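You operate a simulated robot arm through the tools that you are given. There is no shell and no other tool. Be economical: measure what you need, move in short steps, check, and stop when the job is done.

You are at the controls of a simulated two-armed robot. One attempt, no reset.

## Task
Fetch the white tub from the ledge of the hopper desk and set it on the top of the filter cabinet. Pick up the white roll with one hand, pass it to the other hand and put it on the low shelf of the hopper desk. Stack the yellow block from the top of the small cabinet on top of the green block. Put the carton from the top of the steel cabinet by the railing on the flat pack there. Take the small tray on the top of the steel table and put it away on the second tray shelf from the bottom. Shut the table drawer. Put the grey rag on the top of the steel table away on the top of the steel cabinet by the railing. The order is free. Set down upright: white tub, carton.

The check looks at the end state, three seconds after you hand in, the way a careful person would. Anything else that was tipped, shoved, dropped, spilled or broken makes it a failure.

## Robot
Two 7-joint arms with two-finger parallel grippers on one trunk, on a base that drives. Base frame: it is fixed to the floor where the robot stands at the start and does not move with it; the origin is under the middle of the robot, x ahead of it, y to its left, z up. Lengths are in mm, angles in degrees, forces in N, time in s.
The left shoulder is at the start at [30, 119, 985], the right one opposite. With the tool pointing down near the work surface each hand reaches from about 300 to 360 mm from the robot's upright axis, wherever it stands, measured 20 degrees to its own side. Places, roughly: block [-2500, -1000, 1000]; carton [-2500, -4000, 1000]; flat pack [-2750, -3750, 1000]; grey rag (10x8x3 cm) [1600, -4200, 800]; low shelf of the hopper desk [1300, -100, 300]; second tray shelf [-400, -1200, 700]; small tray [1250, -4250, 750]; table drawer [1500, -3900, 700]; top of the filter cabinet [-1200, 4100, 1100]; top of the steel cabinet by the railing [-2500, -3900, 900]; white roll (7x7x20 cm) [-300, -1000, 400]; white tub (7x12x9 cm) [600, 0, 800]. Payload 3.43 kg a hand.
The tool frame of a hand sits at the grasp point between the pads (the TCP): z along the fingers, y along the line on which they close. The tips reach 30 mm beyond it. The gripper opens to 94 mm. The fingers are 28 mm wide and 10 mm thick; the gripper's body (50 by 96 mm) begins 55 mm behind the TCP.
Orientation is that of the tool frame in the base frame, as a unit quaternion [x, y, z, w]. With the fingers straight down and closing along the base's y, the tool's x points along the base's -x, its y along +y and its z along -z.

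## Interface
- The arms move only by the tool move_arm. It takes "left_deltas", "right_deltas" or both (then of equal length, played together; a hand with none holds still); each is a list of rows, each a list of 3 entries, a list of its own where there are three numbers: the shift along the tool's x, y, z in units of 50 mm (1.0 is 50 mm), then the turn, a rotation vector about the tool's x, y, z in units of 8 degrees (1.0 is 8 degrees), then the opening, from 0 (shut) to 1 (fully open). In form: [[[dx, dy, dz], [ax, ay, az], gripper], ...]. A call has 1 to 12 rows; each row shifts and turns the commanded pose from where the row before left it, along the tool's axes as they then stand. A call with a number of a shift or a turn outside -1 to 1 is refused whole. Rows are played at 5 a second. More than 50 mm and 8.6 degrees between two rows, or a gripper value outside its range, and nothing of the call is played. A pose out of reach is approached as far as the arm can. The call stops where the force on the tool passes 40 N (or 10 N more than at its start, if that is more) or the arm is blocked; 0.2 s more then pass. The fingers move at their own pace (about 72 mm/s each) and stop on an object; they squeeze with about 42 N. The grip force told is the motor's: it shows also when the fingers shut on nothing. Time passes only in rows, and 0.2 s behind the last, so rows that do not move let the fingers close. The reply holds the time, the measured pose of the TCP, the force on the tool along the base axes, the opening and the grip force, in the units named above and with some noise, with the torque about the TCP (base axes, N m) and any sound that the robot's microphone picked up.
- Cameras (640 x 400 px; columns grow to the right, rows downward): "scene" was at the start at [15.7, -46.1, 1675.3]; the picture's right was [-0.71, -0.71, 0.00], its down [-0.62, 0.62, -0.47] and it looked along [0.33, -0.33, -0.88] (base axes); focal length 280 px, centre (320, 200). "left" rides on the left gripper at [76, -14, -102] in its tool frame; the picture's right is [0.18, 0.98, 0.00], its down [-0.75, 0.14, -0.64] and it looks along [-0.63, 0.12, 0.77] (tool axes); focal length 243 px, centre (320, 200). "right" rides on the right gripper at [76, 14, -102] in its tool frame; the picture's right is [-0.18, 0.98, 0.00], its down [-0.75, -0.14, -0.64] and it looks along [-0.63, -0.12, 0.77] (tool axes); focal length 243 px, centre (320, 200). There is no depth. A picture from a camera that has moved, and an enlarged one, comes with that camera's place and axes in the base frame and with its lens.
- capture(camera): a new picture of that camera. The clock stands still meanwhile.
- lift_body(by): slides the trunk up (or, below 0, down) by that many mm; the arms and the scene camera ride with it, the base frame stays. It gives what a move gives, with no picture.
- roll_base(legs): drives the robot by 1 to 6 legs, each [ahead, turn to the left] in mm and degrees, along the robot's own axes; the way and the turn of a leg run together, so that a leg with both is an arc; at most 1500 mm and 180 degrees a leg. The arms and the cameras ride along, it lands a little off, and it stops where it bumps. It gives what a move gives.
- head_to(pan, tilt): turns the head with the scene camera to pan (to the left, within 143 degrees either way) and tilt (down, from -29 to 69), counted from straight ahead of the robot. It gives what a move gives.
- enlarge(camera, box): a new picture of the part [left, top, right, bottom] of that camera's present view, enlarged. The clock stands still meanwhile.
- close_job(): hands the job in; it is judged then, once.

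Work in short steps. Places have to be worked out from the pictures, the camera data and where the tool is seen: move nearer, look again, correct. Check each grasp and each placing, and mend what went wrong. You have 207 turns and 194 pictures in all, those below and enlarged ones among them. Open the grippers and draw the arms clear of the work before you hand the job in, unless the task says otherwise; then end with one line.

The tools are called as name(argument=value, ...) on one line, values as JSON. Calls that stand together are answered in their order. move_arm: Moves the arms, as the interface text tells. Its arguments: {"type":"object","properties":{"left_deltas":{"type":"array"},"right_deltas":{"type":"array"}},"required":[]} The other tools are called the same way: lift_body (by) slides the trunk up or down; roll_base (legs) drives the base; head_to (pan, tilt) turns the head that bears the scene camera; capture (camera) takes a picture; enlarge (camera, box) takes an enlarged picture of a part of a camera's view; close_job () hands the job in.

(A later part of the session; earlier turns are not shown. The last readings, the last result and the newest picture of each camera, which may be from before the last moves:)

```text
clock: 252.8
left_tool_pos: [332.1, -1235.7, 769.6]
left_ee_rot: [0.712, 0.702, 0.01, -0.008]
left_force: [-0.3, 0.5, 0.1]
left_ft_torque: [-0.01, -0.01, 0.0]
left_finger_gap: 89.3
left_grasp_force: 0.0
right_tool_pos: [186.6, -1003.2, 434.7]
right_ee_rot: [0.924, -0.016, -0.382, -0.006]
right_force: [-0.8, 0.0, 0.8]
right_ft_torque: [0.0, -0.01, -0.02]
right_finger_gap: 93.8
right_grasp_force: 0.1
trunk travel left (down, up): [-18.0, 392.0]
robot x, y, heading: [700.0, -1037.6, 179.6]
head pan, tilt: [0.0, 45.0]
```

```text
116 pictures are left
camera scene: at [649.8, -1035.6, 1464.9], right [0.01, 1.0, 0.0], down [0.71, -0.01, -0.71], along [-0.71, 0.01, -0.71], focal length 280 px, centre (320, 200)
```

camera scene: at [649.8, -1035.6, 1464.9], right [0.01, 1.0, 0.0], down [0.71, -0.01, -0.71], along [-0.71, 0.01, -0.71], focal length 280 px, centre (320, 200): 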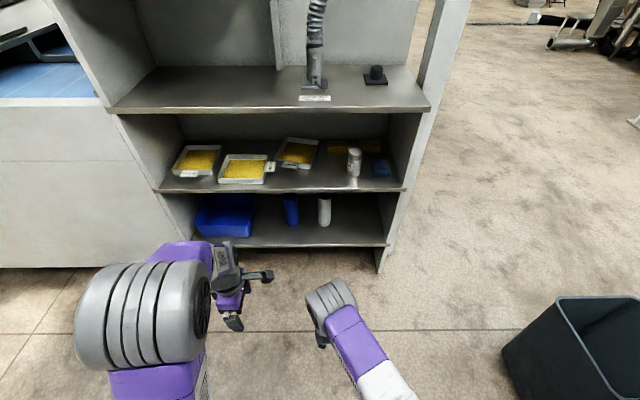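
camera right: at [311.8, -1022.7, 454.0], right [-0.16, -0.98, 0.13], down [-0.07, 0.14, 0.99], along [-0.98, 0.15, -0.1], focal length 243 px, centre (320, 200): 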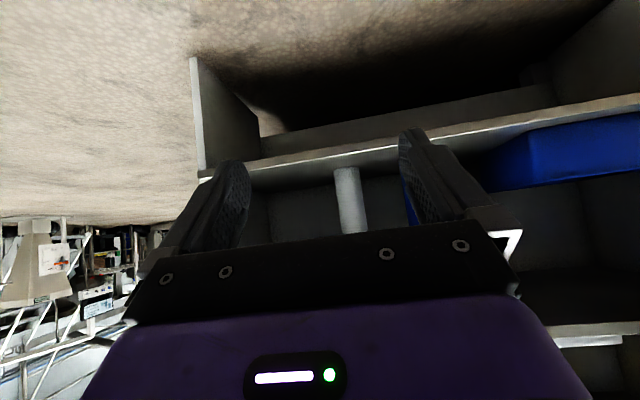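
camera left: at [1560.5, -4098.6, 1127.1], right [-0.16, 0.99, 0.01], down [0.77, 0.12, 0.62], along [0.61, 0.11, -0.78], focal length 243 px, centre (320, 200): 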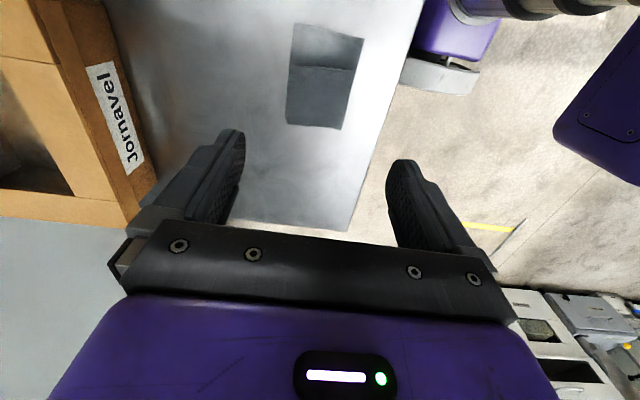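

The roll is well between the fingers in view. I roll in 445 mm, keeping the left hand short of the shelves, and check.

roll_base(legs=[[445, 0]])

capture(camera="right")

capture(camera="scene")

```text
clock: 255.5
left_tool_pos: [-119.9, -1232.4, 769.7]
left_ee_rot: [0.712, 0.702, 0.011, -0.007]
left_force: [-0.3, 0.5, -0.4]
left_ft_torque: [-0.04, -0.01, -0.02]
left_finger_gap: 89.2
left_grasp_force: 0.0
right_tool_pos: [-264.3, -1000.6, 434.6]
right_ee_rot: [0.924, -0.014, -0.383, -0.007]
right_force: [-0.6, 0.5, 0.8]
right_ft_torque: [0.02, -0.02, 0.0]
right_finger_gap: 94.3
right_grasp_force: 0.1
trunk travel left (down, up): [-18.0, 392.0]
robot x, y, heading: [247.3, -1031.4, 179.3]
head pan, tilt: [0.0, 45.0]
```

```text
115 pictures are left
camera right: at [-139.8, -1019.3, 454.5], right [-0.16, -0.98, 0.13], down [-0.08, 0.14, 0.99], along [-0.98, 0.15, -0.1], focal length 243 px, centre (320, 200)
```

right: 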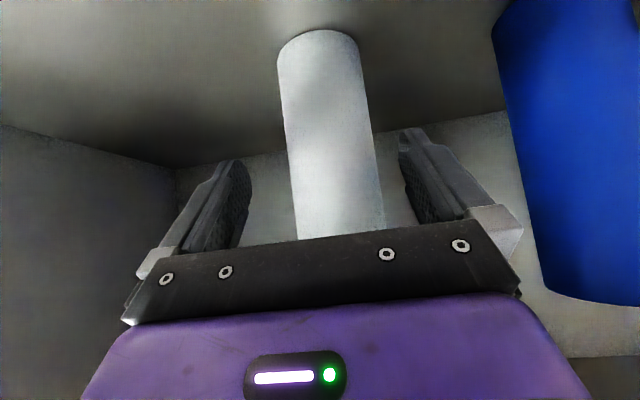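

```text
114 pictures are left
camera scene: at [198.0, -1031.9, 1464.9], right [0.01, 1.0, 0.0], down [0.71, -0.01, -0.71], along [-0.71, 0.01, -0.71], focal length 280 px, centre (320, 200)
```

scene: 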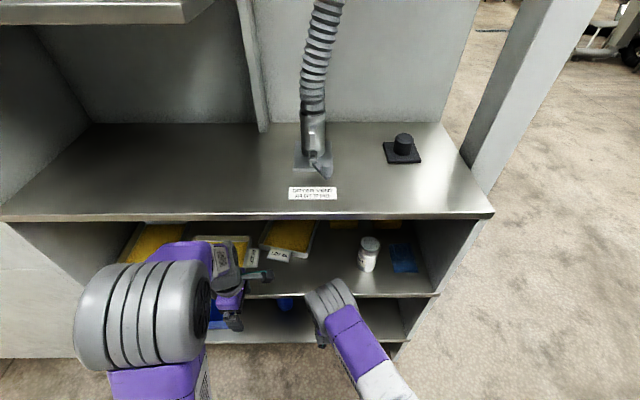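

Roll axis ≈(-327,-1008), base z≈298. I advance 62 mm around it and close.

move_arm(right_deltas=[[[-0.4, 0.07, 0.48], [0, 0, 0], 1], [[-0.4, 0.07, 0.48], [0, 0, 0], 1], [[0, 0, 0], [0, 0, 0], 0.7], [[0, 0, 0], [0, 0, 0], 0.4], [[0, 0, 0], [0, 0, 0], 0.4]])

capture(camera="right")

```text
clock: 256.7
left_tool_pos: [-111.2, -1233.9, 773.7]
left_ee_rot: [0.712, 0.702, 0.006, -0.011]
left_force: [-0.7, 0.0, 0.3]
left_ft_torque: [-0.01, 0.0, -0.01]
left_finger_gap: 89.3
left_grasp_force: 0.1
right_tool_pos: [-314.1, -1007.0, 427.4]
right_ee_rot: [0.926, -0.011, -0.378, -0.007]
right_force: [1.4, 1.3, 5.7]
right_ft_torque: [0.09, 0.1, -0.03]
right_finger_gap: 67.6
right_grasp_force: 42.3
trunk travel left (down, up): [-18.0, 392.0]
robot x, y, heading: [249.6, -1028.0, 179.7]
head pan, tilt: [0.0, 45.0]
```

```text
113 pictures are left
camera right: at [-188.3, -1024.8, 448.2], right [-0.16, -0.98, 0.12], down [-0.08, 0.14, 0.99], along [-0.98, 0.15, -0.1], focal length 243 px, centre (320, 200)
```

right: 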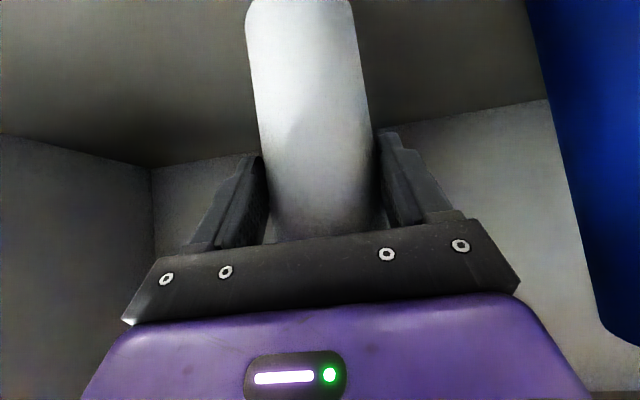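

The roll is gripped (67.6 mm). I lift a little and check before backing out.

move_arm(right_deltas=[[[-0.15, 0, -0.25], [0, 0, 0], 0.4], [[-0.15, 0, -0.25], [0, 0, 0], 0.4], [[0, 0, 0], [0, 0, 0], 0.4]])

capture(camera="right")

```text
clock: 257.7
left_tool_pos: [-119.7, -1232.0, 770.5]
left_ee_rot: [0.712, 0.702, 0.009, -0.008]
left_force: [-0.3, 0.5, -0.4]
left_ft_torque: [0.03, 0.03, -0.01]
left_finger_gap: 89.3
left_grasp_force: 0.1
right_tool_pos: [-296.9, -1001.7, 436.5]
right_ee_rot: [0.934, -0.009, -0.358, -0.014]
right_force: [-0.1, 1.2, -5.5]
right_ft_torque: [-0.01, -0.14, 0.02]
right_finger_gap: 67.0
right_grasp_force: 42.2
trunk travel left (down, up): [-18.0, 392.0]
robot x, y, heading: [247.8, -1030.8, 179.3]
head pan, tilt: [0.0, 45.0]
stopped in row 3 (right hand): the arm was blocked; the commanded pose is now the measured one
```

```text
112 pictures are left
camera right: at [-171.6, -1021.2, 462.4], right [-0.16, -0.98, 0.11], down [-0.13, 0.13, 0.98], along [-0.98, 0.15, -0.15], focal length 243 px, centre (320, 200)
```

right: 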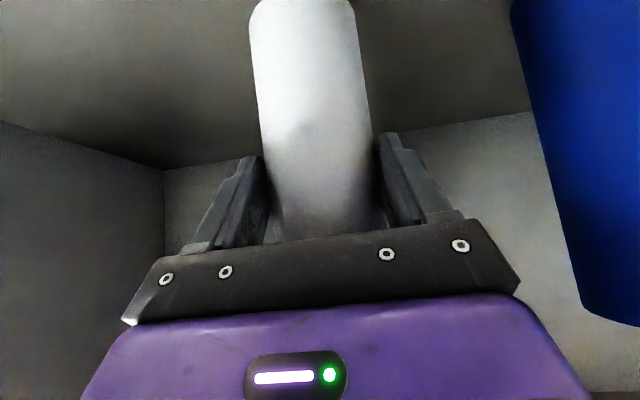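

The roll hangs free (−5.5 N). I roll the base straight back out.

roll_base(legs=[[-60, 0], [-500, 0]])

capture(camera="scene")

```text
clock: 261.2
left_tool_pos: [440.6, -1237.0, 769.2]
left_ee_rot: [0.711, 0.703, 0.01, -0.007]
left_force: [1.3, 0.1, 0.5]
left_ft_torque: [-0.04, -0.03, -0.01]
left_finger_gap: 89.2
left_grasp_force: 0.0
right_tool_pos: [259.8, -1008.5, 437.3]
right_ee_rot: [0.933, -0.007, -0.36, -0.012]
right_force: [-0.6, 0.5, -5.3]
right_ft_torque: [0.0, -0.15, -0.02]
right_finger_gap: 67.0
right_grasp_force: 41.9
trunk travel left (down, up): [-18.0, 392.0]
robot x, y, heading: [810.2, -1030.2, 179.5]
head pan, tilt: [0.0, 45.0]
```

```text
111 pictures are left
camera scene: at [757.1, -1035.7, 1464.9], right [0.0, 1.0, 0.0], down [0.71, 0.0, -0.71], along [-0.71, 0.0, -0.71], focal length 280 px, centre (320, 200)
```

scene: 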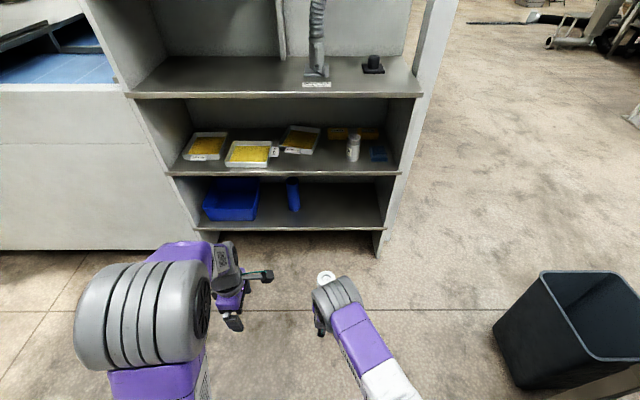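

Now the handover: I raise the right hand with the roll to z≈760 in front of the trunk, and turn the left hand to point sideways toward it (camera on top).

move_arm(right_deltas=[[[-0.315, 0, -0.794], [0, -0.17, 0], 0.4], [[-0.315, 0, -0.794], [0, -0.17, 0], 0.4], [[-0.315, 0, -0.794], [0, 0, 0], 0.4], [[-0.315, 0, -0.794], [0, 0, 0], 0.4], [[-0.315, 0, -0.794], [0, 0, 0], 0.4], [[-0.315, 0, -0.794], [0, 0, 0], 0.4], [[-0.315, 0, -0.794], [0, 0, 0], 0.4], [[-0.315, 0, -0.794], [0, 0, 0], 0.4], [[0, 0, 0], [0, 0, 0], 0.4], [[0, 0, 0], [0, 0, 0], 0.4], [[0, 0, 0], [0, 0, 0], 0.4], [[0, 0, 0], [0, 0, 0], 0.4]], left_deltas=[[[0, 0, 0], [0, 0.9375, 0], 1], [[0, 0, 0], [0, 0.9375, 0], 1], [[0, 0, 0], [0, 0.9375, 0], 1], [[0, 0, 0], [0, 0.9375, 0], 1], [[0, 0, 0], [0, 0.9375, 0], 1], [[0, 0, 0], [0, 0.9375, 0], 1], [[0, 0, 0], [0, 0.9375, 0], 1], [[0, 0, 0], [0, 0.9375, 0], 1], [[0, 0, 0], [0, 0.9375, 0], 1], [[0, 0, 0], [0, 0.9375, 0], 1], [[0, 0, 0], [0, 0.9375, 0], 1], [[0, 0, 0], [0, 0.9375, 0], 1]])

capture(camera="scene")

capture(camera="left")

```text
clock: 263.8
left_tool_pos: [439.6, -1238.4, 769.1]
left_ee_rot: [0.494, 0.493, 0.509, -0.504]
left_force: [-0.4, -0.3, 0.5]
left_ft_torque: [0.01, -0.04, 0.01]
left_finger_gap: 93.9
left_grasp_force: 0.0
right_tool_pos: [392.6, -1017.0, 750.8]
right_ee_rot: [0.924, -0.007, -0.382, -0.012]
right_force: [0.4, 1.1, -4.6]
right_ft_torque: [0.04, -0.1, -0.01]
right_finger_gap: 67.2
right_grasp_force: 41.8
trunk travel left (down, up): [-18.0, 392.0]
robot x, y, heading: [809.8, -1033.3, 179.6]
head pan, tilt: [0.0, 45.0]
```

```text
110 pictures are left
camera scene: at [756.8, -1036.0, 1464.9], right [0.0, 1.0, 0.0], down [0.71, 0.0, -0.71], along [-0.71, 0.0, -0.71], focal length 280 px, centre (320, 200)
```

scene: 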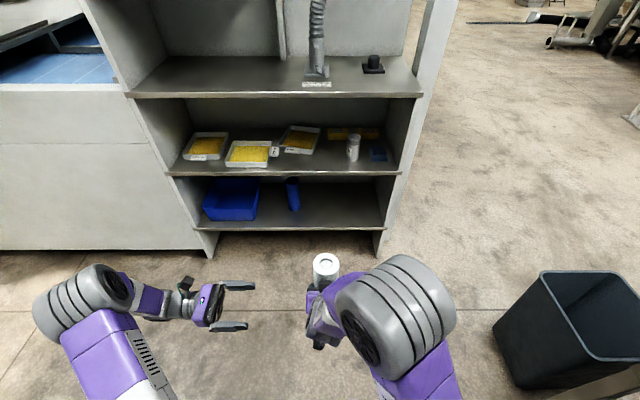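

```text
109 pictures are left
camera left: at [423.2, -1343.1, 843.0], right [0.98, -0.01, 0.19], down [0.14, -0.62, -0.77], along [0.13, 0.78, -0.61], focal length 243 px, centre (320, 200)
```

left: 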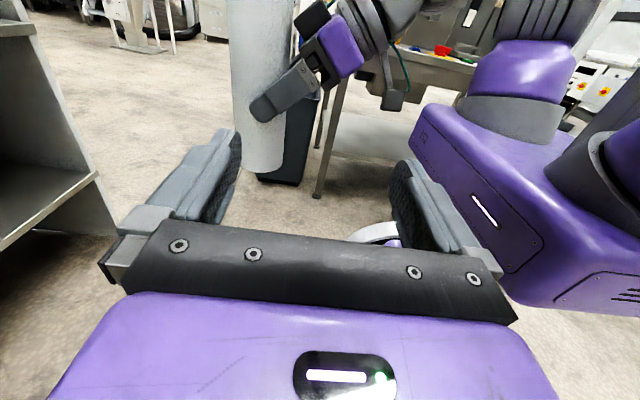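

The roll and its base (z≈635) are visible below the right fingers. I move the left hand to z≈675, line up, and approach part-way.

move_arm(left_deltas=[[[-0.63, -0.4, 0], [0, 0, 0], 1], [[-0.63, -0.4, 0], [0, 0, 0], 1], [[-0.63, -0.4, 0], [0, 0, 0], 1], [[0, 0, 0.9], [0, 0, 0], 1], [[0, 0, 0.9], [0, 0, 0], 1], [[0, 0, 0.9], [0, 0, 0], 1]])

capture(camera="left")

```text
clock: 265.2
left_tool_pos: [379.6, -1101.9, 679.9]
left_ee_rot: [0.495, 0.492, 0.509, -0.503]
left_force: [1.3, -1.0, -0.2]
left_ft_torque: [0.01, 0.02, -0.01]
left_finger_gap: 93.9
left_grasp_force: 0.0
right_tool_pos: [393.7, -1016.5, 752.4]
right_ee_rot: [0.924, -0.007, -0.381, -0.012]
right_force: [0.1, 0.0, -5.2]
right_ft_torque: [0.01, -0.1, -0.03]
right_finger_gap: 67.2
right_grasp_force: 41.9
trunk travel left (down, up): [-18.0, 392.0]
robot x, y, heading: [805.8, -1037.2, 179.7]
head pan, tilt: [0.0, 45.0]
```

```text
108 pictures are left
camera left: at [363.1, -1205.8, 753.7], right [0.98, -0.01, 0.19], down [0.14, -0.63, -0.77], along [0.13, 0.78, -0.61], focal length 243 px, centre (320, 200)
```

left: 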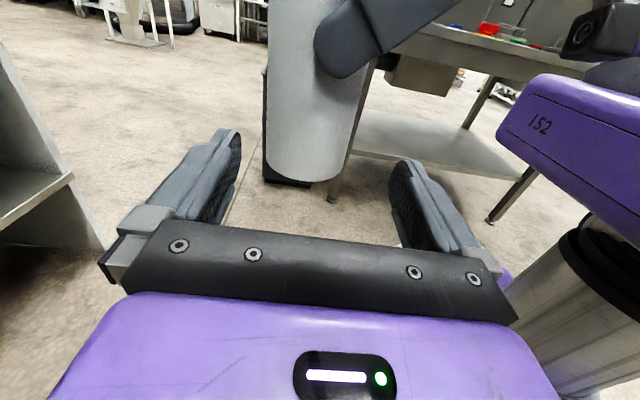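

Roll axis ≈(376,-1019), base z≈639; the left hand is aligned and below the right fingers. I advance 82 mm and close the left hand.

move_arm(left_deltas=[[[0, -0.06, 0.8], [0, 0, 0], 1], [[0, 0, 0.84], [0, 0, 0], 1], [[0, 0, 0], [0, 0, 0], 0.7], [[0, 0, 0], [0, 0, 0], 0.4], [[0, 0, 0], [0, 0, 0], 0.4]])

capture(camera="left")

```text
clock: 266.4
left_tool_pos: [376.2, -1019.0, 680.1]
left_ee_rot: [0.494, 0.497, 0.505, -0.504]
left_force: [-36.5, 1.9, -10.1]
left_ft_torque: [-0.14, -1.43, 0.04]
left_finger_gap: 72.2
left_grasp_force: 42.0
right_tool_pos: [395.1, -1018.1, 749.8]
right_ee_rot: [0.926, -0.005, -0.378, -0.011]
right_force: [35.1, -3.0, 10.3]
right_ft_torque: [-0.08, -0.99, 0.09]
right_finger_gap: 67.2
right_grasp_force: 41.6
trunk travel left (down, up): [-18.0, 392.0]
robot x, y, heading: [808.1, -1037.4, 179.6]
head pan, tilt: [0.0, 45.0]
```

```text
107 pictures are left
camera left: at [360.4, -1124.0, 754.0], right [0.98, 0.0, 0.19], down [0.15, -0.63, -0.76], along [0.12, 0.78, -0.62], focal length 243 px, centre (320, 200)
```

left: 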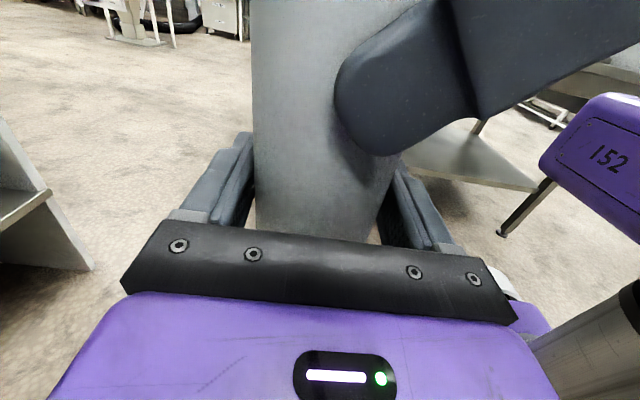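

Both hands hold it (some opposing force). I open the right hand, then draw it back along its own axis.

move_arm(right_deltas=[[[0, 0, 0], [0, 0, 0], 0.8], [[0, 0, 0], [0, 0, 0], 1], [[0, 0, 0], [0, 0, 0], 1]])

capture(camera="left")

```text
clock: 267.2
left_tool_pos: [382.2, -1017.7, 679.3]
left_ee_rot: [0.497, 0.491, 0.51, -0.502]
left_force: [-6.7, -1.9, -4.2]
left_ft_torque: [0.26, -0.81, -0.03]
left_finger_gap: 73.0
left_grasp_force: 41.8
right_tool_pos: [392.4, -1016.8, 751.3]
right_ee_rot: [0.924, -0.007, -0.383, -0.012]
right_force: [5.9, 1.8, 2.6]
right_ft_torque: [-0.12, 0.45, 0.0]
right_finger_gap: 93.7
right_grasp_force: 0.0
trunk travel left (down, up): [-18.0, 392.0]
robot x, y, heading: [809.2, -1035.3, 179.5]
head pan, tilt: [0.0, 45.0]
```

```text
106 pictures are left
camera left: at [363.5, -1122.7, 754.2], right [0.98, -0.02, 0.19], down [0.14, -0.63, -0.77], along [0.13, 0.78, -0.61], focal length 243 px, centre (320, 200)
```

left: 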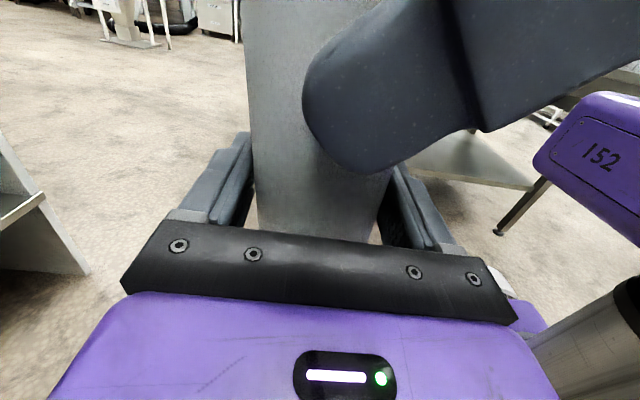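

The left hand carries the roll. I withdraw the right hand up and back along its tool axis.

move_arm(right_deltas=[[[0, 0, -0.6], [0, 0, 0], 1], [[0, 0, -0.8], [0, 0, 0], 1], [[0, 0.3, -0.8], [0, 0, 0], 1], [[0, -0.8, -0.4], [0, 0, 0], 1], [[0, -0.9, 0], [0, 0, 0], 1], [[0, -0.9, 0], [0, 0, 0], 1], [[0, -0.9, 0], [0, 0, 0], 1]])

capture(camera="scene")

capture(camera="left")

```text
clock: 268.8
left_tool_pos: [380.3, -1016.4, 681.3]
left_ee_rot: [0.495, 0.492, 0.509, -0.503]
left_force: [0.7, -0.6, 0.0]
left_ft_torque: [0.01, 0.04, -0.04]
left_finger_gap: 71.4
left_grasp_force: 41.9
right_tool_pos: [428.8, -896.6, 885.6]
right_ee_rot: [0.924, -0.007, -0.381, -0.012]
right_force: [-1.4, -0.2, -0.1]
right_ft_torque: [0.02, 0.01, 0.0]
right_finger_gap: 94.1
right_grasp_force: 0.0
right hand out of reach, approached as far as the arm can: row 4, 5, 6, 7
trunk travel left (down, up): [-18.0, 392.0]
robot x, y, heading: [809.2, -1036.8, 179.8]
head pan, tilt: [0.0, 45.0]
```

```text
105 pictures are left
camera scene: at [757.1, -1035.1, 1464.9], right [0.0, 1.0, 0.0], down [0.71, 0.0, -0.71], along [-0.71, 0.0, -0.71], focal length 280 px, centre (320, 200)
```

scene: 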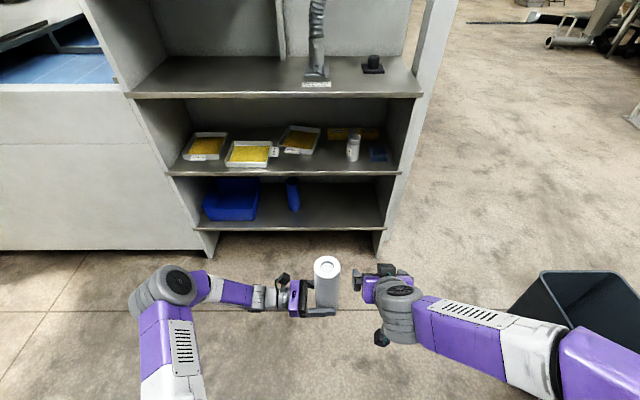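

```text
104 pictures are left
camera left: at [363.1, -1122.4, 754.5], right [0.98, -0.01, 0.19], down [0.14, -0.63, -0.77], along [0.13, 0.78, -0.61], focal length 243 px, centre (320, 200)
```

left: 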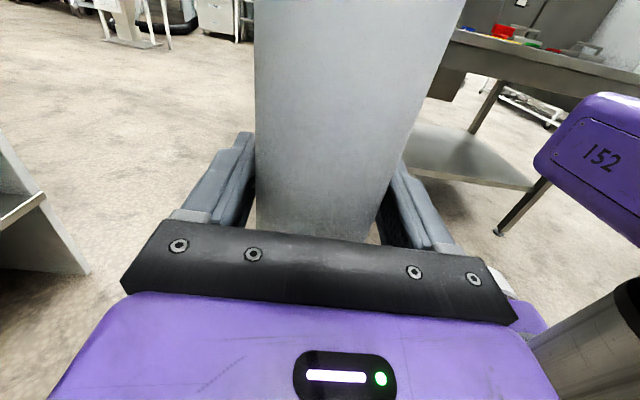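

The roll is passed to the left hand. I drive over to the hopper desk's right side and face its low shelf.

roll_base(legs=[[-400, 0], [0, -90]])

head_to(pan=0, tilt=40)

capture(camera="scene")

```text
clock: 275.1
left_tool_pos: [1219.3, -607.1, 680.6]
left_ee_rot: [0.699, 0.002, 0.716, 0.001]
left_force: [0.1, -1.2, -0.2]
left_ft_torque: [-0.01, 0.04, 0.04]
left_finger_gap: 71.4
left_grasp_force: 42.5
right_tool_pos: [1340.9, -655.2, 884.2]
right_ee_rot: [-0.652, 0.655, 0.262, 0.277]
right_force: [-0.1, 0.4, -0.6]
right_ft_torque: [0.01, 0.01, -0.02]
right_finger_gap: 94.0
right_grasp_force: 0.1
trunk travel left (down, up): [-18.0, 392.0]
robot x, y, heading: [1206.5, -1038.1, 90.4]
head pan, tilt: [0.0, 45.0]
```

```text
clock: 275.8
left_tool_pos: [1219.7, -608.6, 680.0]
left_ee_rot: [0.699, 0.002, 0.716, 0.0]
left_force: [-0.2, -0.7, -0.5]
left_ft_torque: [0.0, 0.03, 0.05]
left_finger_gap: 71.0
left_grasp_force: 42.0
right_tool_pos: [1339.2, -654.5, 885.4]
right_ee_rot: [-0.653, 0.655, 0.262, 0.277]
right_force: [-0.1, 0.0, -0.1]
right_ft_torque: [0.02, 0.02, -0.03]
right_finger_gap: 94.0
right_grasp_force: 0.0
trunk travel left (down, up): [-18.0, 392.0]
robot x, y, heading: [1209.8, -1039.7, 90.4]
head pan, tilt: [0.0, 40.0]
```

```text
103 pictures are left
camera scene: at [1207.3, -982.3, 1472.2], right [1.0, 0.01, 0.0], down [0.01, -0.64, -0.77], along [-0.01, 0.77, -0.64], focal length 280 px, centre (320, 200)
```

scene: 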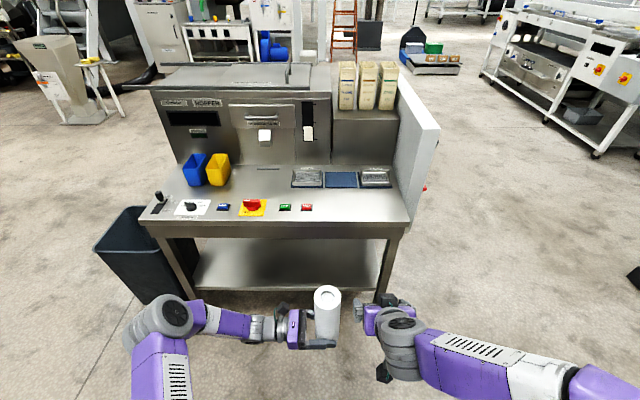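

The low shelf is empty: front edge y≈-240, z≈300, x 620–1490. I lower the roll to shelf height in front of it and raise the right hand out of the way.

move_arm(left_deltas=[[[-0.8, 0, 0], [0, 0, 0], 0.4], [[-0.8, 0, 0], [0, 0, 0], 0.4], [[-0.8, 0, 0], [0, 0, 0], 0.4], [[-0.8, 0, 0], [0, 0, 0], 0.4], [[-0.8, 0, 0], [0, 0, 0], 0.4], [[-0.8, 0, 0], [0, 0, 0], 0.4], [[-0.8, 0, 0], [0, 0, 0], 0.4]], right_deltas=[[[-0.6, 0, -0.6], [0, 0, 0], 1], [[-0.6, 0, -0.6], [0, 0, 0], 1], [[-0.6, 0, -0.6], [0, 0, 0], 1], [[0, 0, 0], [0, 0, 0], 1], [[0, 0, 0], [0, 0, 0], 1], [[0, 0, 0], [0, 0, 0], 1], [[0, 0, 0], [0, 0, 0], 1]])

capture(camera="scene")

capture(camera="left")

```text
clock: 277.4
left_tool_pos: [1210.1, -621.6, 432.8]
left_ee_rot: [0.698, 0.002, 0.716, 0.0]
left_force: [-0.7, 0.8, 0.5]
left_ft_torque: [0.01, 0.06, -0.05]
left_finger_gap: 71.1
left_grasp_force: 41.8
left hand out of reach, approached as far as the arm can: row 6, 7
right_tool_pos: [1338.4, -655.7, 1012.6]
right_ee_rot: [-0.652, 0.655, 0.262, 0.277]
right_force: [-0.4, -0.6, -0.2]
right_ft_torque: [0.0, -0.01, -0.03]
right_finger_gap: 93.9
right_grasp_force: 0.1
trunk travel left (down, up): [-18.0, 392.0]
robot x, y, heading: [1207.1, -1039.5, 90.5]
head pan, tilt: [0.0, 40.0]
```

```text
102 pictures are left
camera scene: at [1207.3, -982.2, 1472.2], right [1.0, 0.01, 0.0], down [0.01, -0.64, -0.77], along [-0.01, 0.77, -0.64], focal length 280 px, centre (320, 200)
```

scene: 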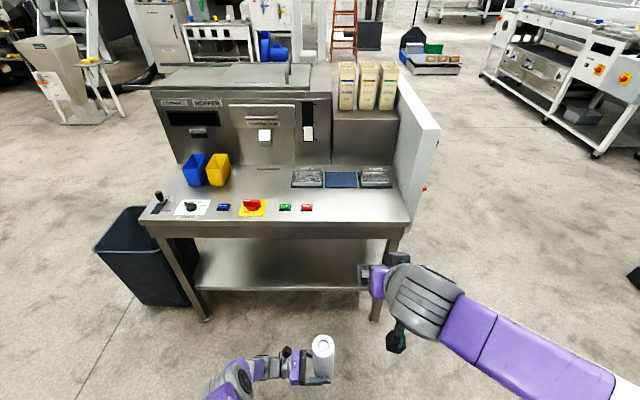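

```text
101 pictures are left
camera left: at [1105.1, -608.0, 507.0], right [0.0, -0.98, 0.19], down [-0.62, -0.15, -0.77], along [0.78, -0.12, -0.61], focal length 243 px, centre (320, 200)
```

left: 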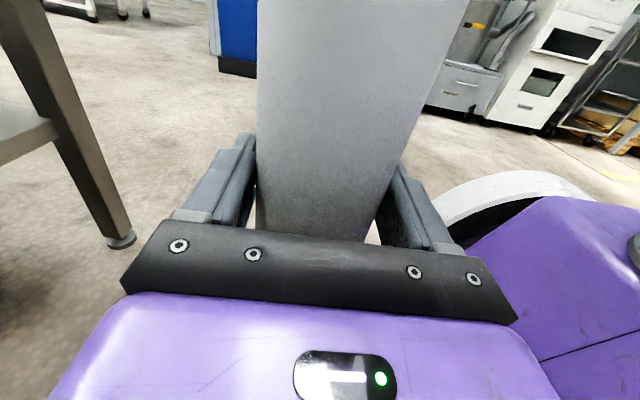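

The hand stops at z≈433 in this pose. I lower the trunk its last 18 mm, yaw the hand 45° toward forward, and try lower again.

lift_body(by=-18)

move_arm(left_deltas=[[[0.8, 0, 0], [0, 0, 0], 0.4], [[0, 0, 0], [0.94, 0, 0], 0.4], [[0, 0, 0], [0.94, 0, 0], 0.4], [[0, 0, 0], [0.94, 0, 0], 0.4], [[0, 0, 0], [0.94, 0, 0], 0.4], [[0, 0, 0], [0.94, 0, 0], 0.4], [[0, 0, 0], [0.94, 0, 0], 0.4], [[-0.8, 0, 0], [0, 0, 0], 0.4], [[-0.8, 0, 0], [0, 0, 0], 0.4], [[-0.8, 0, 0], [0, 0, 0], 0.4]])

```text
clock: 278.0
left_tool_pos: [1210.0, -621.8, 415.6]
left_ee_rot: [0.699, 0.003, 0.715, 0.0]
left_force: [-0.6, 0.8, 0.1]
left_ft_torque: [0.01, 0.07, -0.03]
left_finger_gap: 71.2
left_grasp_force: 41.6
right_tool_pos: [1338.4, -655.0, 996.2]
right_ee_rot: [-0.652, 0.656, 0.262, 0.276]
right_force: [0.1, 0.7, 0.1]
right_ft_torque: [0.01, 0.02, 0.0]
right_finger_gap: 94.1
right_grasp_force: 0.1
trunk travel left (down, up): [0.0, 410.0]
robot x, y, heading: [1208.3, -1036.5, 90.5]
head pan, tilt: [0.0, 40.0]
```

```text
clock: 280.2
left_tool_pos: [1208.5, -618.4, 386.3]
left_ee_rot: [0.646, 0.276, 0.659, -0.268]
left_force: [0.1, 0.3, 0.2]
left_ft_torque: [-0.02, 0.0, 0.01]
left_finger_gap: 71.1
left_grasp_force: 41.9
left hand out of reach, approached as far as the arm can: row 9, 10
right_tool_pos: [1338.5, -654.5, 995.4]
right_ee_rot: [-0.653, 0.655, 0.263, 0.276]
right_force: [0.2, 0.2, -0.3]
right_ft_torque: [0.0, -0.02, 0.01]
right_finger_gap: 94.2
right_grasp_force: 0.1
trunk travel left (down, up): [0.0, 410.0]
robot x, y, heading: [1207.0, -1033.2, 90.4]
head pan, tilt: [0.0, 40.0]
```

Better (z 386). I yaw another 45° to straight forward and lower more.

move_arm(left_deltas=[[[0.6, 0, 0], [0, 0, 0], 0.4], [[0, 0, 0], [0.94, 0, 0], 0.4], [[0, 0, 0], [0.94, 0, 0], 0.4], [[0, 0, 0], [0.94, 0, 0], 0.4], [[0, 0, 0], [0.94, 0, 0], 0.4], [[0, 0, 0], [0.94, 0, 0], 0.4], [[0, 0, 0.8], [0.94, 0, 0], 0.4], [[0, 0, 0.8], [0, 0, 0], 0.4], [[-0.8, 0, 0], [0, 0, 0], 0.4], [[-0.8, 0, 0], [0, 0, 0], 0.4]])

capture(camera="left")

capture(camera="scene")

```text
clock: 282.4
left_tool_pos: [1187.6, -522.8, 429.3]
left_ee_rot: [0.493, 0.509, 0.502, -0.495]
left_force: [-1.5, -0.9, 1.0]
left_ft_torque: [-0.04, -0.06, 0.03]
left_finger_gap: 70.9
left_grasp_force: 41.9
left hand out of reach, approached as far as the arm can: row 5, 9, 10
right_tool_pos: [1338.7, -653.7, 995.6]
right_ee_rot: [-0.653, 0.655, 0.263, 0.276]
right_force: [0.1, 0.1, -0.1]
right_ft_torque: [0.02, -0.02, -0.01]
right_finger_gap: 94.2
right_grasp_force: 0.1
trunk travel left (down, up): [0.0, 410.0]
robot x, y, heading: [1202.7, -1038.5, 90.8]
head pan, tilt: [0.0, 40.0]
```

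```text
100 pictures are left
camera left: at [1170.8, -626.1, 506.6], right [0.98, 0.01, 0.21], down [0.16, -0.64, -0.75], along [0.13, 0.76, -0.63], focal length 243 px, centre (320, 200)
```

left: 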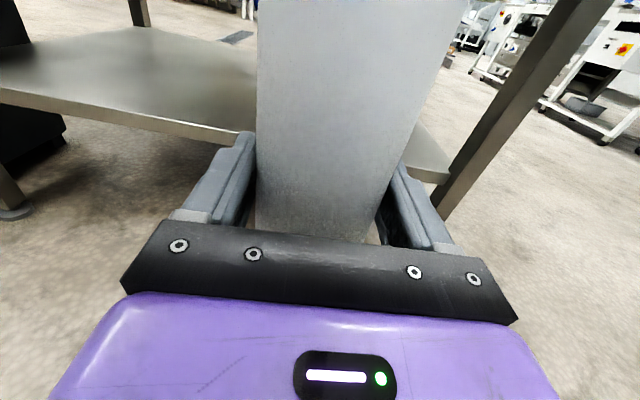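

```text
99 pictures are left
camera scene: at [1207.2, -982.2, 1454.2], right [1.0, 0.01, 0.0], down [0.01, -0.64, -0.77], along [-0.01, 0.77, -0.64], focal length 280 px, centre (320, 200)
```

scene: 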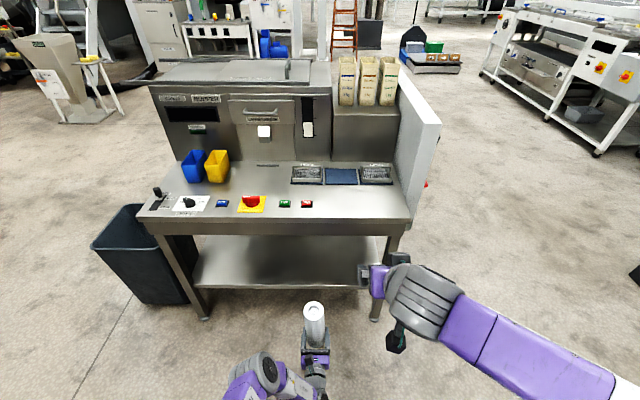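

Straight forward limits at z 429, while 45° reached 386. I return to about 45°, shift toward the left shoulder and test how low it gets.

move_arm(left_deltas=[[[0.2, 0, 0], [-0.94, 0, 0], 0.4], [[0, 0, 0], [-0.94, 0, 0], 0.4], [[0, 0, 0], [-0.94, 0, 0], 0.4], [[0, 0, 0], [-0.94, 0, 0], 0.4], [[0, 0, 0], [-0.94, 0, 0], 0.4], [[0, -0.5, -0.5], [0, 0, 0], 0.4], [[0, -0.5, -0.5], [0, 0, 0], 0.4], [[0, -0.5, -0.5], [0, 0, 0], 0.4], [[-0.9, 0, 0], [0, 0, 0], 0.4], [[-0.9, 0, 0], [0, 0, 0], 0.4], [[-0.9, 0, 0], [0, 0, 0], 0.4]])

```text
clock: 284.8
left_tool_pos: [1086.0, -542.8, 373.1]
left_ee_rot: [0.626, 0.32, 0.64, -0.31]
left_force: [-0.8, 0.3, 0.7]
left_ft_torque: [-0.02, 0.01, 0.01]
left_finger_gap: 70.9
left_grasp_force: 41.8
left hand out of reach, approached as far as the arm can: row 10, 11
right_tool_pos: [1337.9, -654.1, 995.0]
right_ee_rot: [-0.652, 0.655, 0.262, 0.276]
right_force: [-0.6, -0.9, 0.8]
right_ft_torque: [0.01, 0.02, 0.02]
right_finger_gap: 94.1
right_grasp_force: 0.1
trunk travel left (down, up): [0.0, 410.0]
robot x, y, heading: [1209.6, -1036.2, 90.4]
head pan, tilt: [0.0, 40.0]
```

z 373 now. I probe whether nearer to the body goes lower.

move_arm(left_deltas=[[[0, 0.5, -0.66], [0, 0, 0], 0.4], [[0, 0.5, -0.66], [0, 0, 0], 0.4], [[0, 0, 0], [0, 0, 0], 0.4]])

move_arm(left_deltas=[[[0, -0.5, 0.66], [0, 0, 0], 0.4], [[0, -0.5, 0.66], [0, 0, 0], 0.4], [[0, -0.5, 0.66], [0, 0, 0], 0.4], [[0, -0.5, 0.66], [0, 0, 0], 0.4], [[0, 0, 0], [0, 0, 0], 0.4]])

```text
clock: 285.6
left_tool_pos: [1087.2, -629.0, 374.8]
left_ee_rot: [0.627, 0.319, 0.64, -0.31]
left_force: [0.0, -0.4, 0.5]
left_ft_torque: [-0.02, 0.0, -0.02]
left_finger_gap: 70.9
left_grasp_force: 42.0
right_tool_pos: [1337.6, -655.2, 996.0]
right_ee_rot: [-0.652, 0.655, 0.262, 0.277]
right_force: [-0.1, 0.0, -0.1]
right_ft_torque: [0.0, 0.0, 0.01]
right_finger_gap: 94.0
right_grasp_force: 0.0
trunk travel left (down, up): [0.0, 410.0]
robot x, y, heading: [1206.3, -1034.9, 90.5]
head pan, tilt: [0.0, 40.0]
```

```text
clock: 286.8
left_tool_pos: [1079.2, -514.3, 383.9]
left_ee_rot: [0.626, 0.319, 0.64, -0.309]
left_force: [0.1, 0.7, 0.1]
left_ft_torque: [-0.03, 0.0, -0.01]
left_finger_gap: 70.8
left_grasp_force: 42.4
left hand out of reach, approached as far as the arm can: row 3, 4
right_tool_pos: [1336.7, -655.4, 995.4]
right_ee_rot: [-0.652, 0.655, 0.261, 0.277]
right_force: [0.7, 0.0, 0.7]
right_ft_torque: [0.01, 0.01, 0.02]
right_finger_gap: 93.7
right_grasp_force: 0.0
trunk travel left (down, up): [0.0, 410.0]
robot x, y, heading: [1211.7, -1038.2, 90.2]
head pan, tilt: [0.0, 40.0]
```

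Nearer the body is not limited, so it is plain reach. I pull the hand in to ~370 mm ahead and lower to z≈350.

move_arm(left_deltas=[[[0, 0.5, -0.66], [0, 0, 0], 0.4], [[0, 0.5, -0.66], [0, 0, 0], 0.4], [[0, 0.5, -0.66], [0, 0, 0], 0.4], [[0, 0.3, -0.4], [0, 0, 0], 0.4], [[-0.4, 0, 0], [0, 0, 0], 0.4], [[-0.4, 0, 0], [0, 0, 0], 0.4]])

capture(camera="scene")

capture(camera="left")

```text
clock: 288.2
left_tool_pos: [1075.7, -659.3, 348.6]
left_ee_rot: [0.626, 0.319, 0.64, -0.312]
left_force: [-0.4, 0.4, 0.3]
left_ft_torque: [-0.04, 0.04, -0.01]
left_finger_gap: 70.9
left_grasp_force: 41.8
left hand out of reach, approached as far as the arm can: row 6
right_tool_pos: [1338.3, -654.2, 994.6]
right_ee_rot: [-0.653, 0.654, 0.263, 0.276]
right_force: [0.0, -0.4, -0.3]
right_ft_torque: [-0.01, -0.02, 0.0]
right_finger_gap: 93.7
right_grasp_force: 0.1
trunk travel left (down, up): [0.0, 410.0]
robot x, y, heading: [1208.7, -1037.0, 90.7]
head pan, tilt: [0.0, 40.0]
```

```text
98 pictures are left
camera scene: at [1208.5, -980.8, 1454.1], right [1.0, 0.01, 0.0], down [0.01, -0.64, -0.77], along [-0.01, 0.77, -0.64], focal length 280 px, centre (320, 200)
```

scene: 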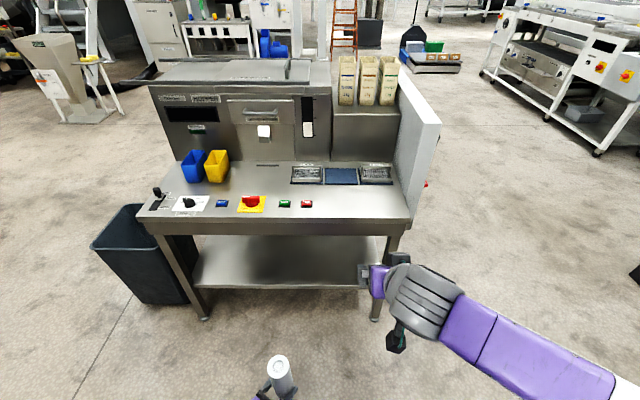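

```text
97 pictures are left
camera left: at [999.8, -732.9, 423.0], right [0.78, -0.59, 0.2], down [-0.26, -0.6, -0.76], along [0.57, 0.54, -0.62], focal length 243 px, centre (320, 200)
```

left: 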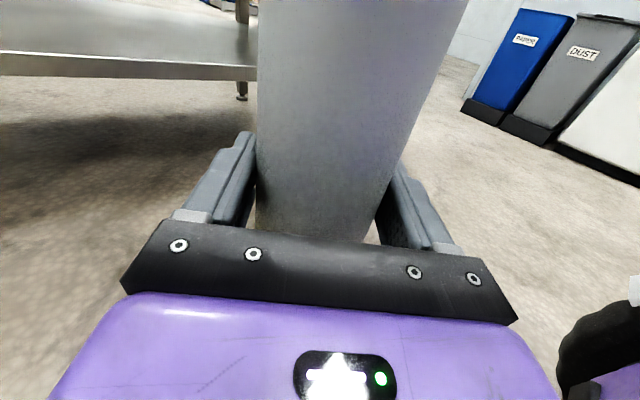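

Shelf top ≈304 mm; the roll's base would be ≈307 here. I raise the hand 32 mm, drive forward so the roll stands ≈90 mm inside the shelf edge, and look.

move_arm(left_deltas=[[[0.64, 0, 0], [0, 0, 0], 0.4]])

roll_base(legs=[[300, 0], [205, 0]])

capture(camera="left")

capture(camera="scene")

```text
clock: 288.6
left_tool_pos: [1074.6, -660.4, 379.1]
left_ee_rot: [0.627, 0.319, 0.639, -0.31]
left_force: [0.4, 0.3, 0.9]
left_ft_torque: [-0.02, 0.03, 0.03]
left_finger_gap: 70.9
left_grasp_force: 41.8
right_tool_pos: [1337.8, -653.0, 995.4]
right_ee_rot: [-0.653, 0.655, 0.263, 0.276]
right_force: [0.3, -0.5, -0.4]
right_ft_torque: [0.01, 0.03, 0.02]
right_finger_gap: 93.8
right_grasp_force: 0.1
trunk travel left (down, up): [0.0, 410.0]
robot x, y, heading: [1213.0, -1037.3, 90.8]
head pan, tilt: [0.0, 40.0]
```

```text
clock: 291.9
left_tool_pos: [1069.4, -166.1, 379.5]
left_ee_rot: [0.626, 0.321, 0.64, -0.311]
left_force: [-0.3, -0.5, 0.3]
left_ft_torque: [-0.02, -0.05, 0.01]
left_finger_gap: 71.2
left_grasp_force: 42.0
right_tool_pos: [1331.4, -158.7, 994.8]
right_ee_rot: [-0.654, 0.654, 0.263, 0.276]
right_force: [-0.8, 0.3, -0.1]
right_ft_torque: [-0.02, 0.0, -0.02]
right_finger_gap: 93.8
right_grasp_force: 0.1
trunk travel left (down, up): [0.0, 410.0]
robot x, y, heading: [1204.8, -542.2, 90.7]
head pan, tilt: [0.0, 40.0]
```

```text
96 pictures are left
camera left: at [993.5, -239.6, 454.8], right [0.78, -0.59, 0.2], down [-0.26, -0.6, -0.76], along [0.57, 0.54, -0.62], focal length 243 px, centre (320, 200)
```

left: 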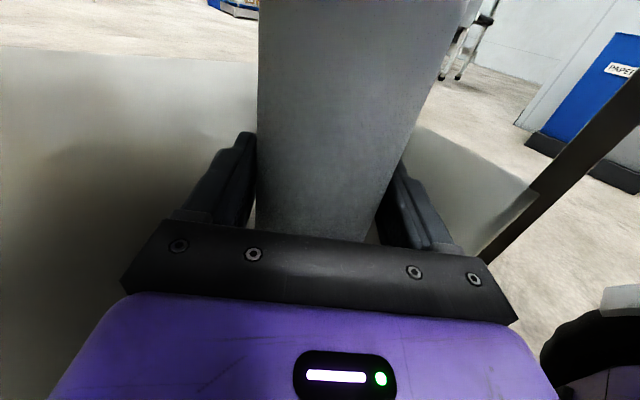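

```text
95 pictures are left
camera scene: at [1202.4, -486.4, 1454.1], right [1.0, 0.01, 0.0], down [0.01, -0.64, -0.77], along [-0.01, 0.77, -0.64], focal length 280 px, centre (320, 200)
```

scene: 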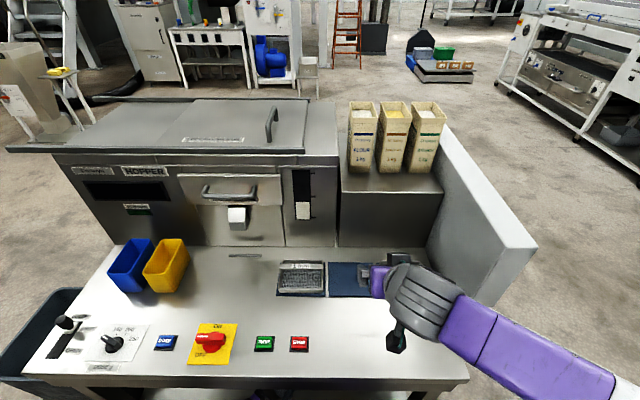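

The roll is over the shelf, ≈35 mm inside its edge. I go 30 mm deeper, then lower to contact.

roll_base(legs=[[32, 0]])

move_arm(left_deltas=[[[-0.2, 0, 0], [0, 0, 0], 0.4], [[-0.2, 0, 0], [0, 0, 0], 0.4], [[-0.16, 0, 0], [0, 0, 0], 0.4], [[-0.1, 0, 0], [0, 0, 0], 0.4]])

```text
clock: 292.7
left_tool_pos: [1069.1, -133.6, 379.9]
left_ee_rot: [0.627, 0.319, 0.639, -0.31]
left_force: [0.2, -0.2, -1.3]
left_ft_torque: [-0.06, 0.02, 0.03]
left_finger_gap: 70.9
left_grasp_force: 41.9
right_tool_pos: [1332.2, -126.8, 996.3]
right_ee_rot: [-0.653, 0.654, 0.263, 0.276]
right_force: [0.2, -1.5, -0.2]
right_ft_torque: [-0.01, 0.0, 0.0]
right_finger_gap: 94.2
right_grasp_force: 0.0
trunk travel left (down, up): [0.0, 410.0]
robot x, y, heading: [1200.7, -511.8, 90.9]
head pan, tilt: [0.0, 40.0]
```

```text
clock: 293.7
left_tool_pos: [1069.1, -133.9, 345.8]
left_ee_rot: [0.628, 0.318, 0.638, -0.312]
left_force: [3.1, -1.2, 1.4]
left_ft_torque: [-0.51, 0.29, 0.25]
left_finger_gap: 70.9
left_grasp_force: 41.9
right_tool_pos: [1332.3, -127.2, 996.3]
right_ee_rot: [-0.654, 0.654, 0.262, 0.276]
right_force: [0.5, 0.0, -0.1]
right_ft_torque: [-0.01, -0.01, -0.01]
right_finger_gap: 94.3
right_grasp_force: 0.1
trunk travel left (down, up): [0.0, 410.0]
robot x, y, heading: [1203.7, -510.3, 90.6]
head pan, tilt: [0.0, 40.0]
```

First touch at TCP z≈346. I lower a few mm more and view.

move_arm(left_deltas=[[[-0.06, 0, 0], [0, 0, 0], 0.4], [[-0.06, 0, 0], [0, 0, 0], 0.4], [[0, 0, 0], [0, 0, 0], 0.4]])

capture(camera="left")

```text
clock: 294.5
left_tool_pos: [1068.6, -133.1, 347.3]
left_ee_rot: [0.628, 0.318, 0.638, -0.312]
left_force: [1.3, -3.7, 9.1]
left_ft_torque: [-1.21, 1.02, 0.37]
left_finger_gap: 70.9
left_grasp_force: 42.1
left hand out of reach, approached as far as the arm can: row 1
right_tool_pos: [1333.2, -127.6, 995.1]
right_ee_rot: [0.654, -0.653, -0.263, -0.276]
right_force: [-0.3, -0.6, -0.2]
right_ft_torque: [0.02, 0.01, -0.01]
right_finger_gap: 93.9
right_grasp_force: 0.2
trunk travel left (down, up): [0.0, 410.0]
robot x, y, heading: [1202.5, -510.1, 90.7]
head pan, tilt: [0.0, 40.0]
```

```text
94 pictures are left
camera left: at [993.1, -207.3, 422.5], right [0.78, -0.59, 0.2], down [-0.26, -0.6, -0.76], along [0.57, 0.54, -0.62], focal length 243 px, centre (320, 200)
```

left: 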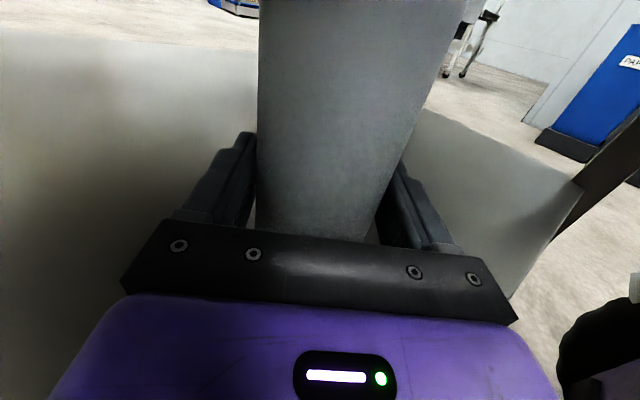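

The torque shows the wrist touching the shelf's front edge. I raise 10 mm, pull back 45 mm so the wrist stays outside, and lower again.

move_arm(left_deltas=[[[0.2, 0, 0], [0, 0, 0], 0.4], [[0, 0.27, -0.36], [0, 0, 0], 0.4], [[0, 0.27, -0.36], [0, 0, 0], 0.4], [[-0.2, 0, 0], [0, 0, 0], 0.4], [[-0.08, 0, 0], [0, 0, 0], 0.4], [[-0.08, 0, 0], [0, 0, 0], 0.4]])

```text
clock: 296.1
left_tool_pos: [1056.1, -125.1, 373.0]
left_ee_rot: [0.597, 0.31, 0.646, -0.36]
left_force: [-0.2, 0.0, 0.0]
left_ft_torque: [0.0, 0.0, 0.02]
left_finger_gap: 70.7
left_grasp_force: 42.0
left hand out of reach, approached as far as the arm can: row 5, 6
right_tool_pos: [1332.4, -128.5, 994.3]
right_ee_rot: [0.654, -0.654, -0.263, -0.276]
right_force: [-0.8, -0.1, -0.3]
right_ft_torque: [-0.03, -0.01, -0.01]
right_finger_gap: 94.2
right_grasp_force: 0.1
trunk travel left (down, up): [0.0, 410.0]
robot x, y, heading: [1204.5, -509.5, 90.6]
head pan, tilt: [0.0, 40.0]
stopped in row 6 (left hand): the arm was blocked; the commanded pose is now the measured one
```

The arm was blocked elsewhere and the hand tilted a little. I look.

capture(camera="left")

head_to(pan=35, tilt=69)

capture(camera="scene")

```text
93 pictures are left
camera left: at [985.0, -211.0, 440.4], right [0.82, -0.56, 0.15], down [-0.21, -0.54, -0.82], along [0.54, 0.63, -0.56], focal length 243 px, centre (320, 200)
```

left: 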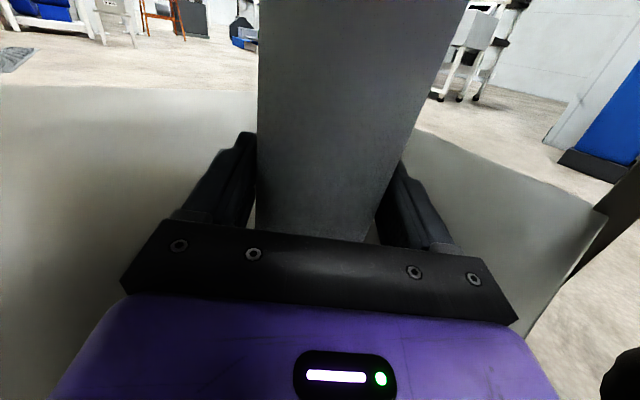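

```text
clock: 297.1
left_tool_pos: [1055.1, -125.0, 372.6]
left_ee_rot: [0.597, 0.311, 0.646, -0.36]
left_force: [-0.5, 1.0, 0.1]
left_ft_torque: [0.01, 0.02, -0.03]
left_finger_gap: 70.9
left_grasp_force: 41.8
right_tool_pos: [1331.1, -125.1, 995.2]
right_ee_rot: [0.654, -0.654, -0.262, -0.276]
right_force: [0.1, -0.5, 1.0]
right_ft_torque: [0.02, 0.02, 0.0]
right_finger_gap: 94.0
right_grasp_force: 0.1
trunk travel left (down, up): [0.0, 410.0]
robot x, y, heading: [1203.7, -513.1, 90.4]
head pan, tilt: [35.0, 68.8]
```

```text
92 pictures are left
camera scene: at [1170.3, -493.1, 1418.0], right [0.81, 0.58, 0.0], down [0.54, -0.76, -0.36], along [-0.21, 0.29, -0.93], focal length 280 px, centre (320, 200)
```

scene: 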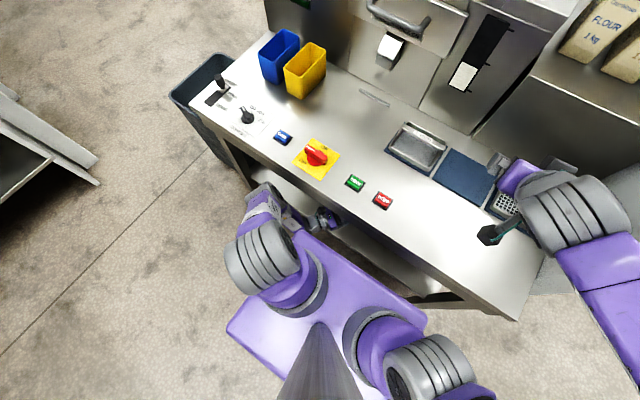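

The forearm is caught between desk and base. From re-analysis the roll's base is ≈32 mm under the TCP, so I still need ≈12 mm lower. I back the base 50 mm, pitch the hand slightly down (4°), and lower again.

roll_base(legs=[[-52, 0]])

move_arm(left_deltas=[[[0, 0, 0], [0, -0.585, 0], 0.4], [[0, 0, 0], [0, -0.585, 0], 0.4], [[-0.3, 0, 0], [0, 0, 0], 0.4], [[-0.2, 0, 0], [0, 0, 0], 0.4]])

```text
clock: 298.0
left_tool_pos: [1056.6, -178.8, 373.2]
left_ee_rot: [0.596, 0.31, 0.647, -0.361]
left_force: [0.2, -0.2, 0.0]
left_ft_torque: [0.01, -0.02, 0.01]
left_finger_gap: 71.0
left_grasp_force: 41.9
right_tool_pos: [1332.3, -179.6, 994.3]
right_ee_rot: [0.654, -0.654, -0.263, -0.275]
right_force: [0.8, 0.6, 0.2]
right_ft_torque: [0.01, 0.02, -0.01]
right_finger_gap: 93.8
right_grasp_force: 0.1
trunk travel left (down, up): [0.0, 410.0]
robot x, y, heading: [1204.0, -565.3, 90.5]
head pan, tilt: [35.0, 68.8]
```

```text
clock: 299.0
left_tool_pos: [1054.7, -178.2, 350.2]
left_ee_rot: [0.647, 0.338, 0.596, -0.335]
left_force: [0.0, -0.2, -0.2]
left_ft_torque: [-0.06, 0.04, 0.0]
left_finger_gap: 70.8
left_grasp_force: 42.4
right_tool_pos: [1333.2, -181.0, 994.8]
right_ee_rot: [-0.653, 0.654, 0.263, 0.276]
right_force: [-0.7, 0.4, 0.2]
right_ft_torque: [-0.02, -0.02, 0.01]
right_finger_gap: 94.0
right_grasp_force: 0.0
trunk travel left (down, up): [0.0, 410.0]
robot x, y, heading: [1203.9, -562.2, 90.4]
head pan, tilt: [35.0, 68.8]
```

No contact yet; lower in 5 mm rows.

move_arm(left_deltas=[[[-0.1, 0, 0], [0, 0, 0], 0.4], [[-0.1, 0, 0], [0, 0, 0], 0.4], [[-0.08, 0, 0], [0, 0, 0], 0.4]])

```text
clock: 300.0
left_tool_pos: [1053.9, -176.0, 344.1]
left_ee_rot: [0.64, 0.334, 0.602, -0.34]
left_force: [-1.4, -15.4, 36.3]
left_ft_torque: [-3.05, 1.07, 0.31]
left_finger_gap: 70.7
left_grasp_force: 42.3
right_tool_pos: [1331.8, -181.8, 994.7]
right_ee_rot: [-0.653, 0.654, 0.264, 0.276]
right_force: [-1.0, 0.1, 0.3]
right_ft_torque: [0.0, -0.06, -0.02]
right_finger_gap: 94.1
right_grasp_force: 0.1
trunk travel left (down, up): [0.0, 410.0]
robot x, y, heading: [1206.4, -566.0, 90.5]
head pan, tilt: [35.0, 68.8]
stopped in row 3 (left hand): the force on the tool passed its limit at 44 N (the readings are from after the stop); the commanded pose is now the measured one
```

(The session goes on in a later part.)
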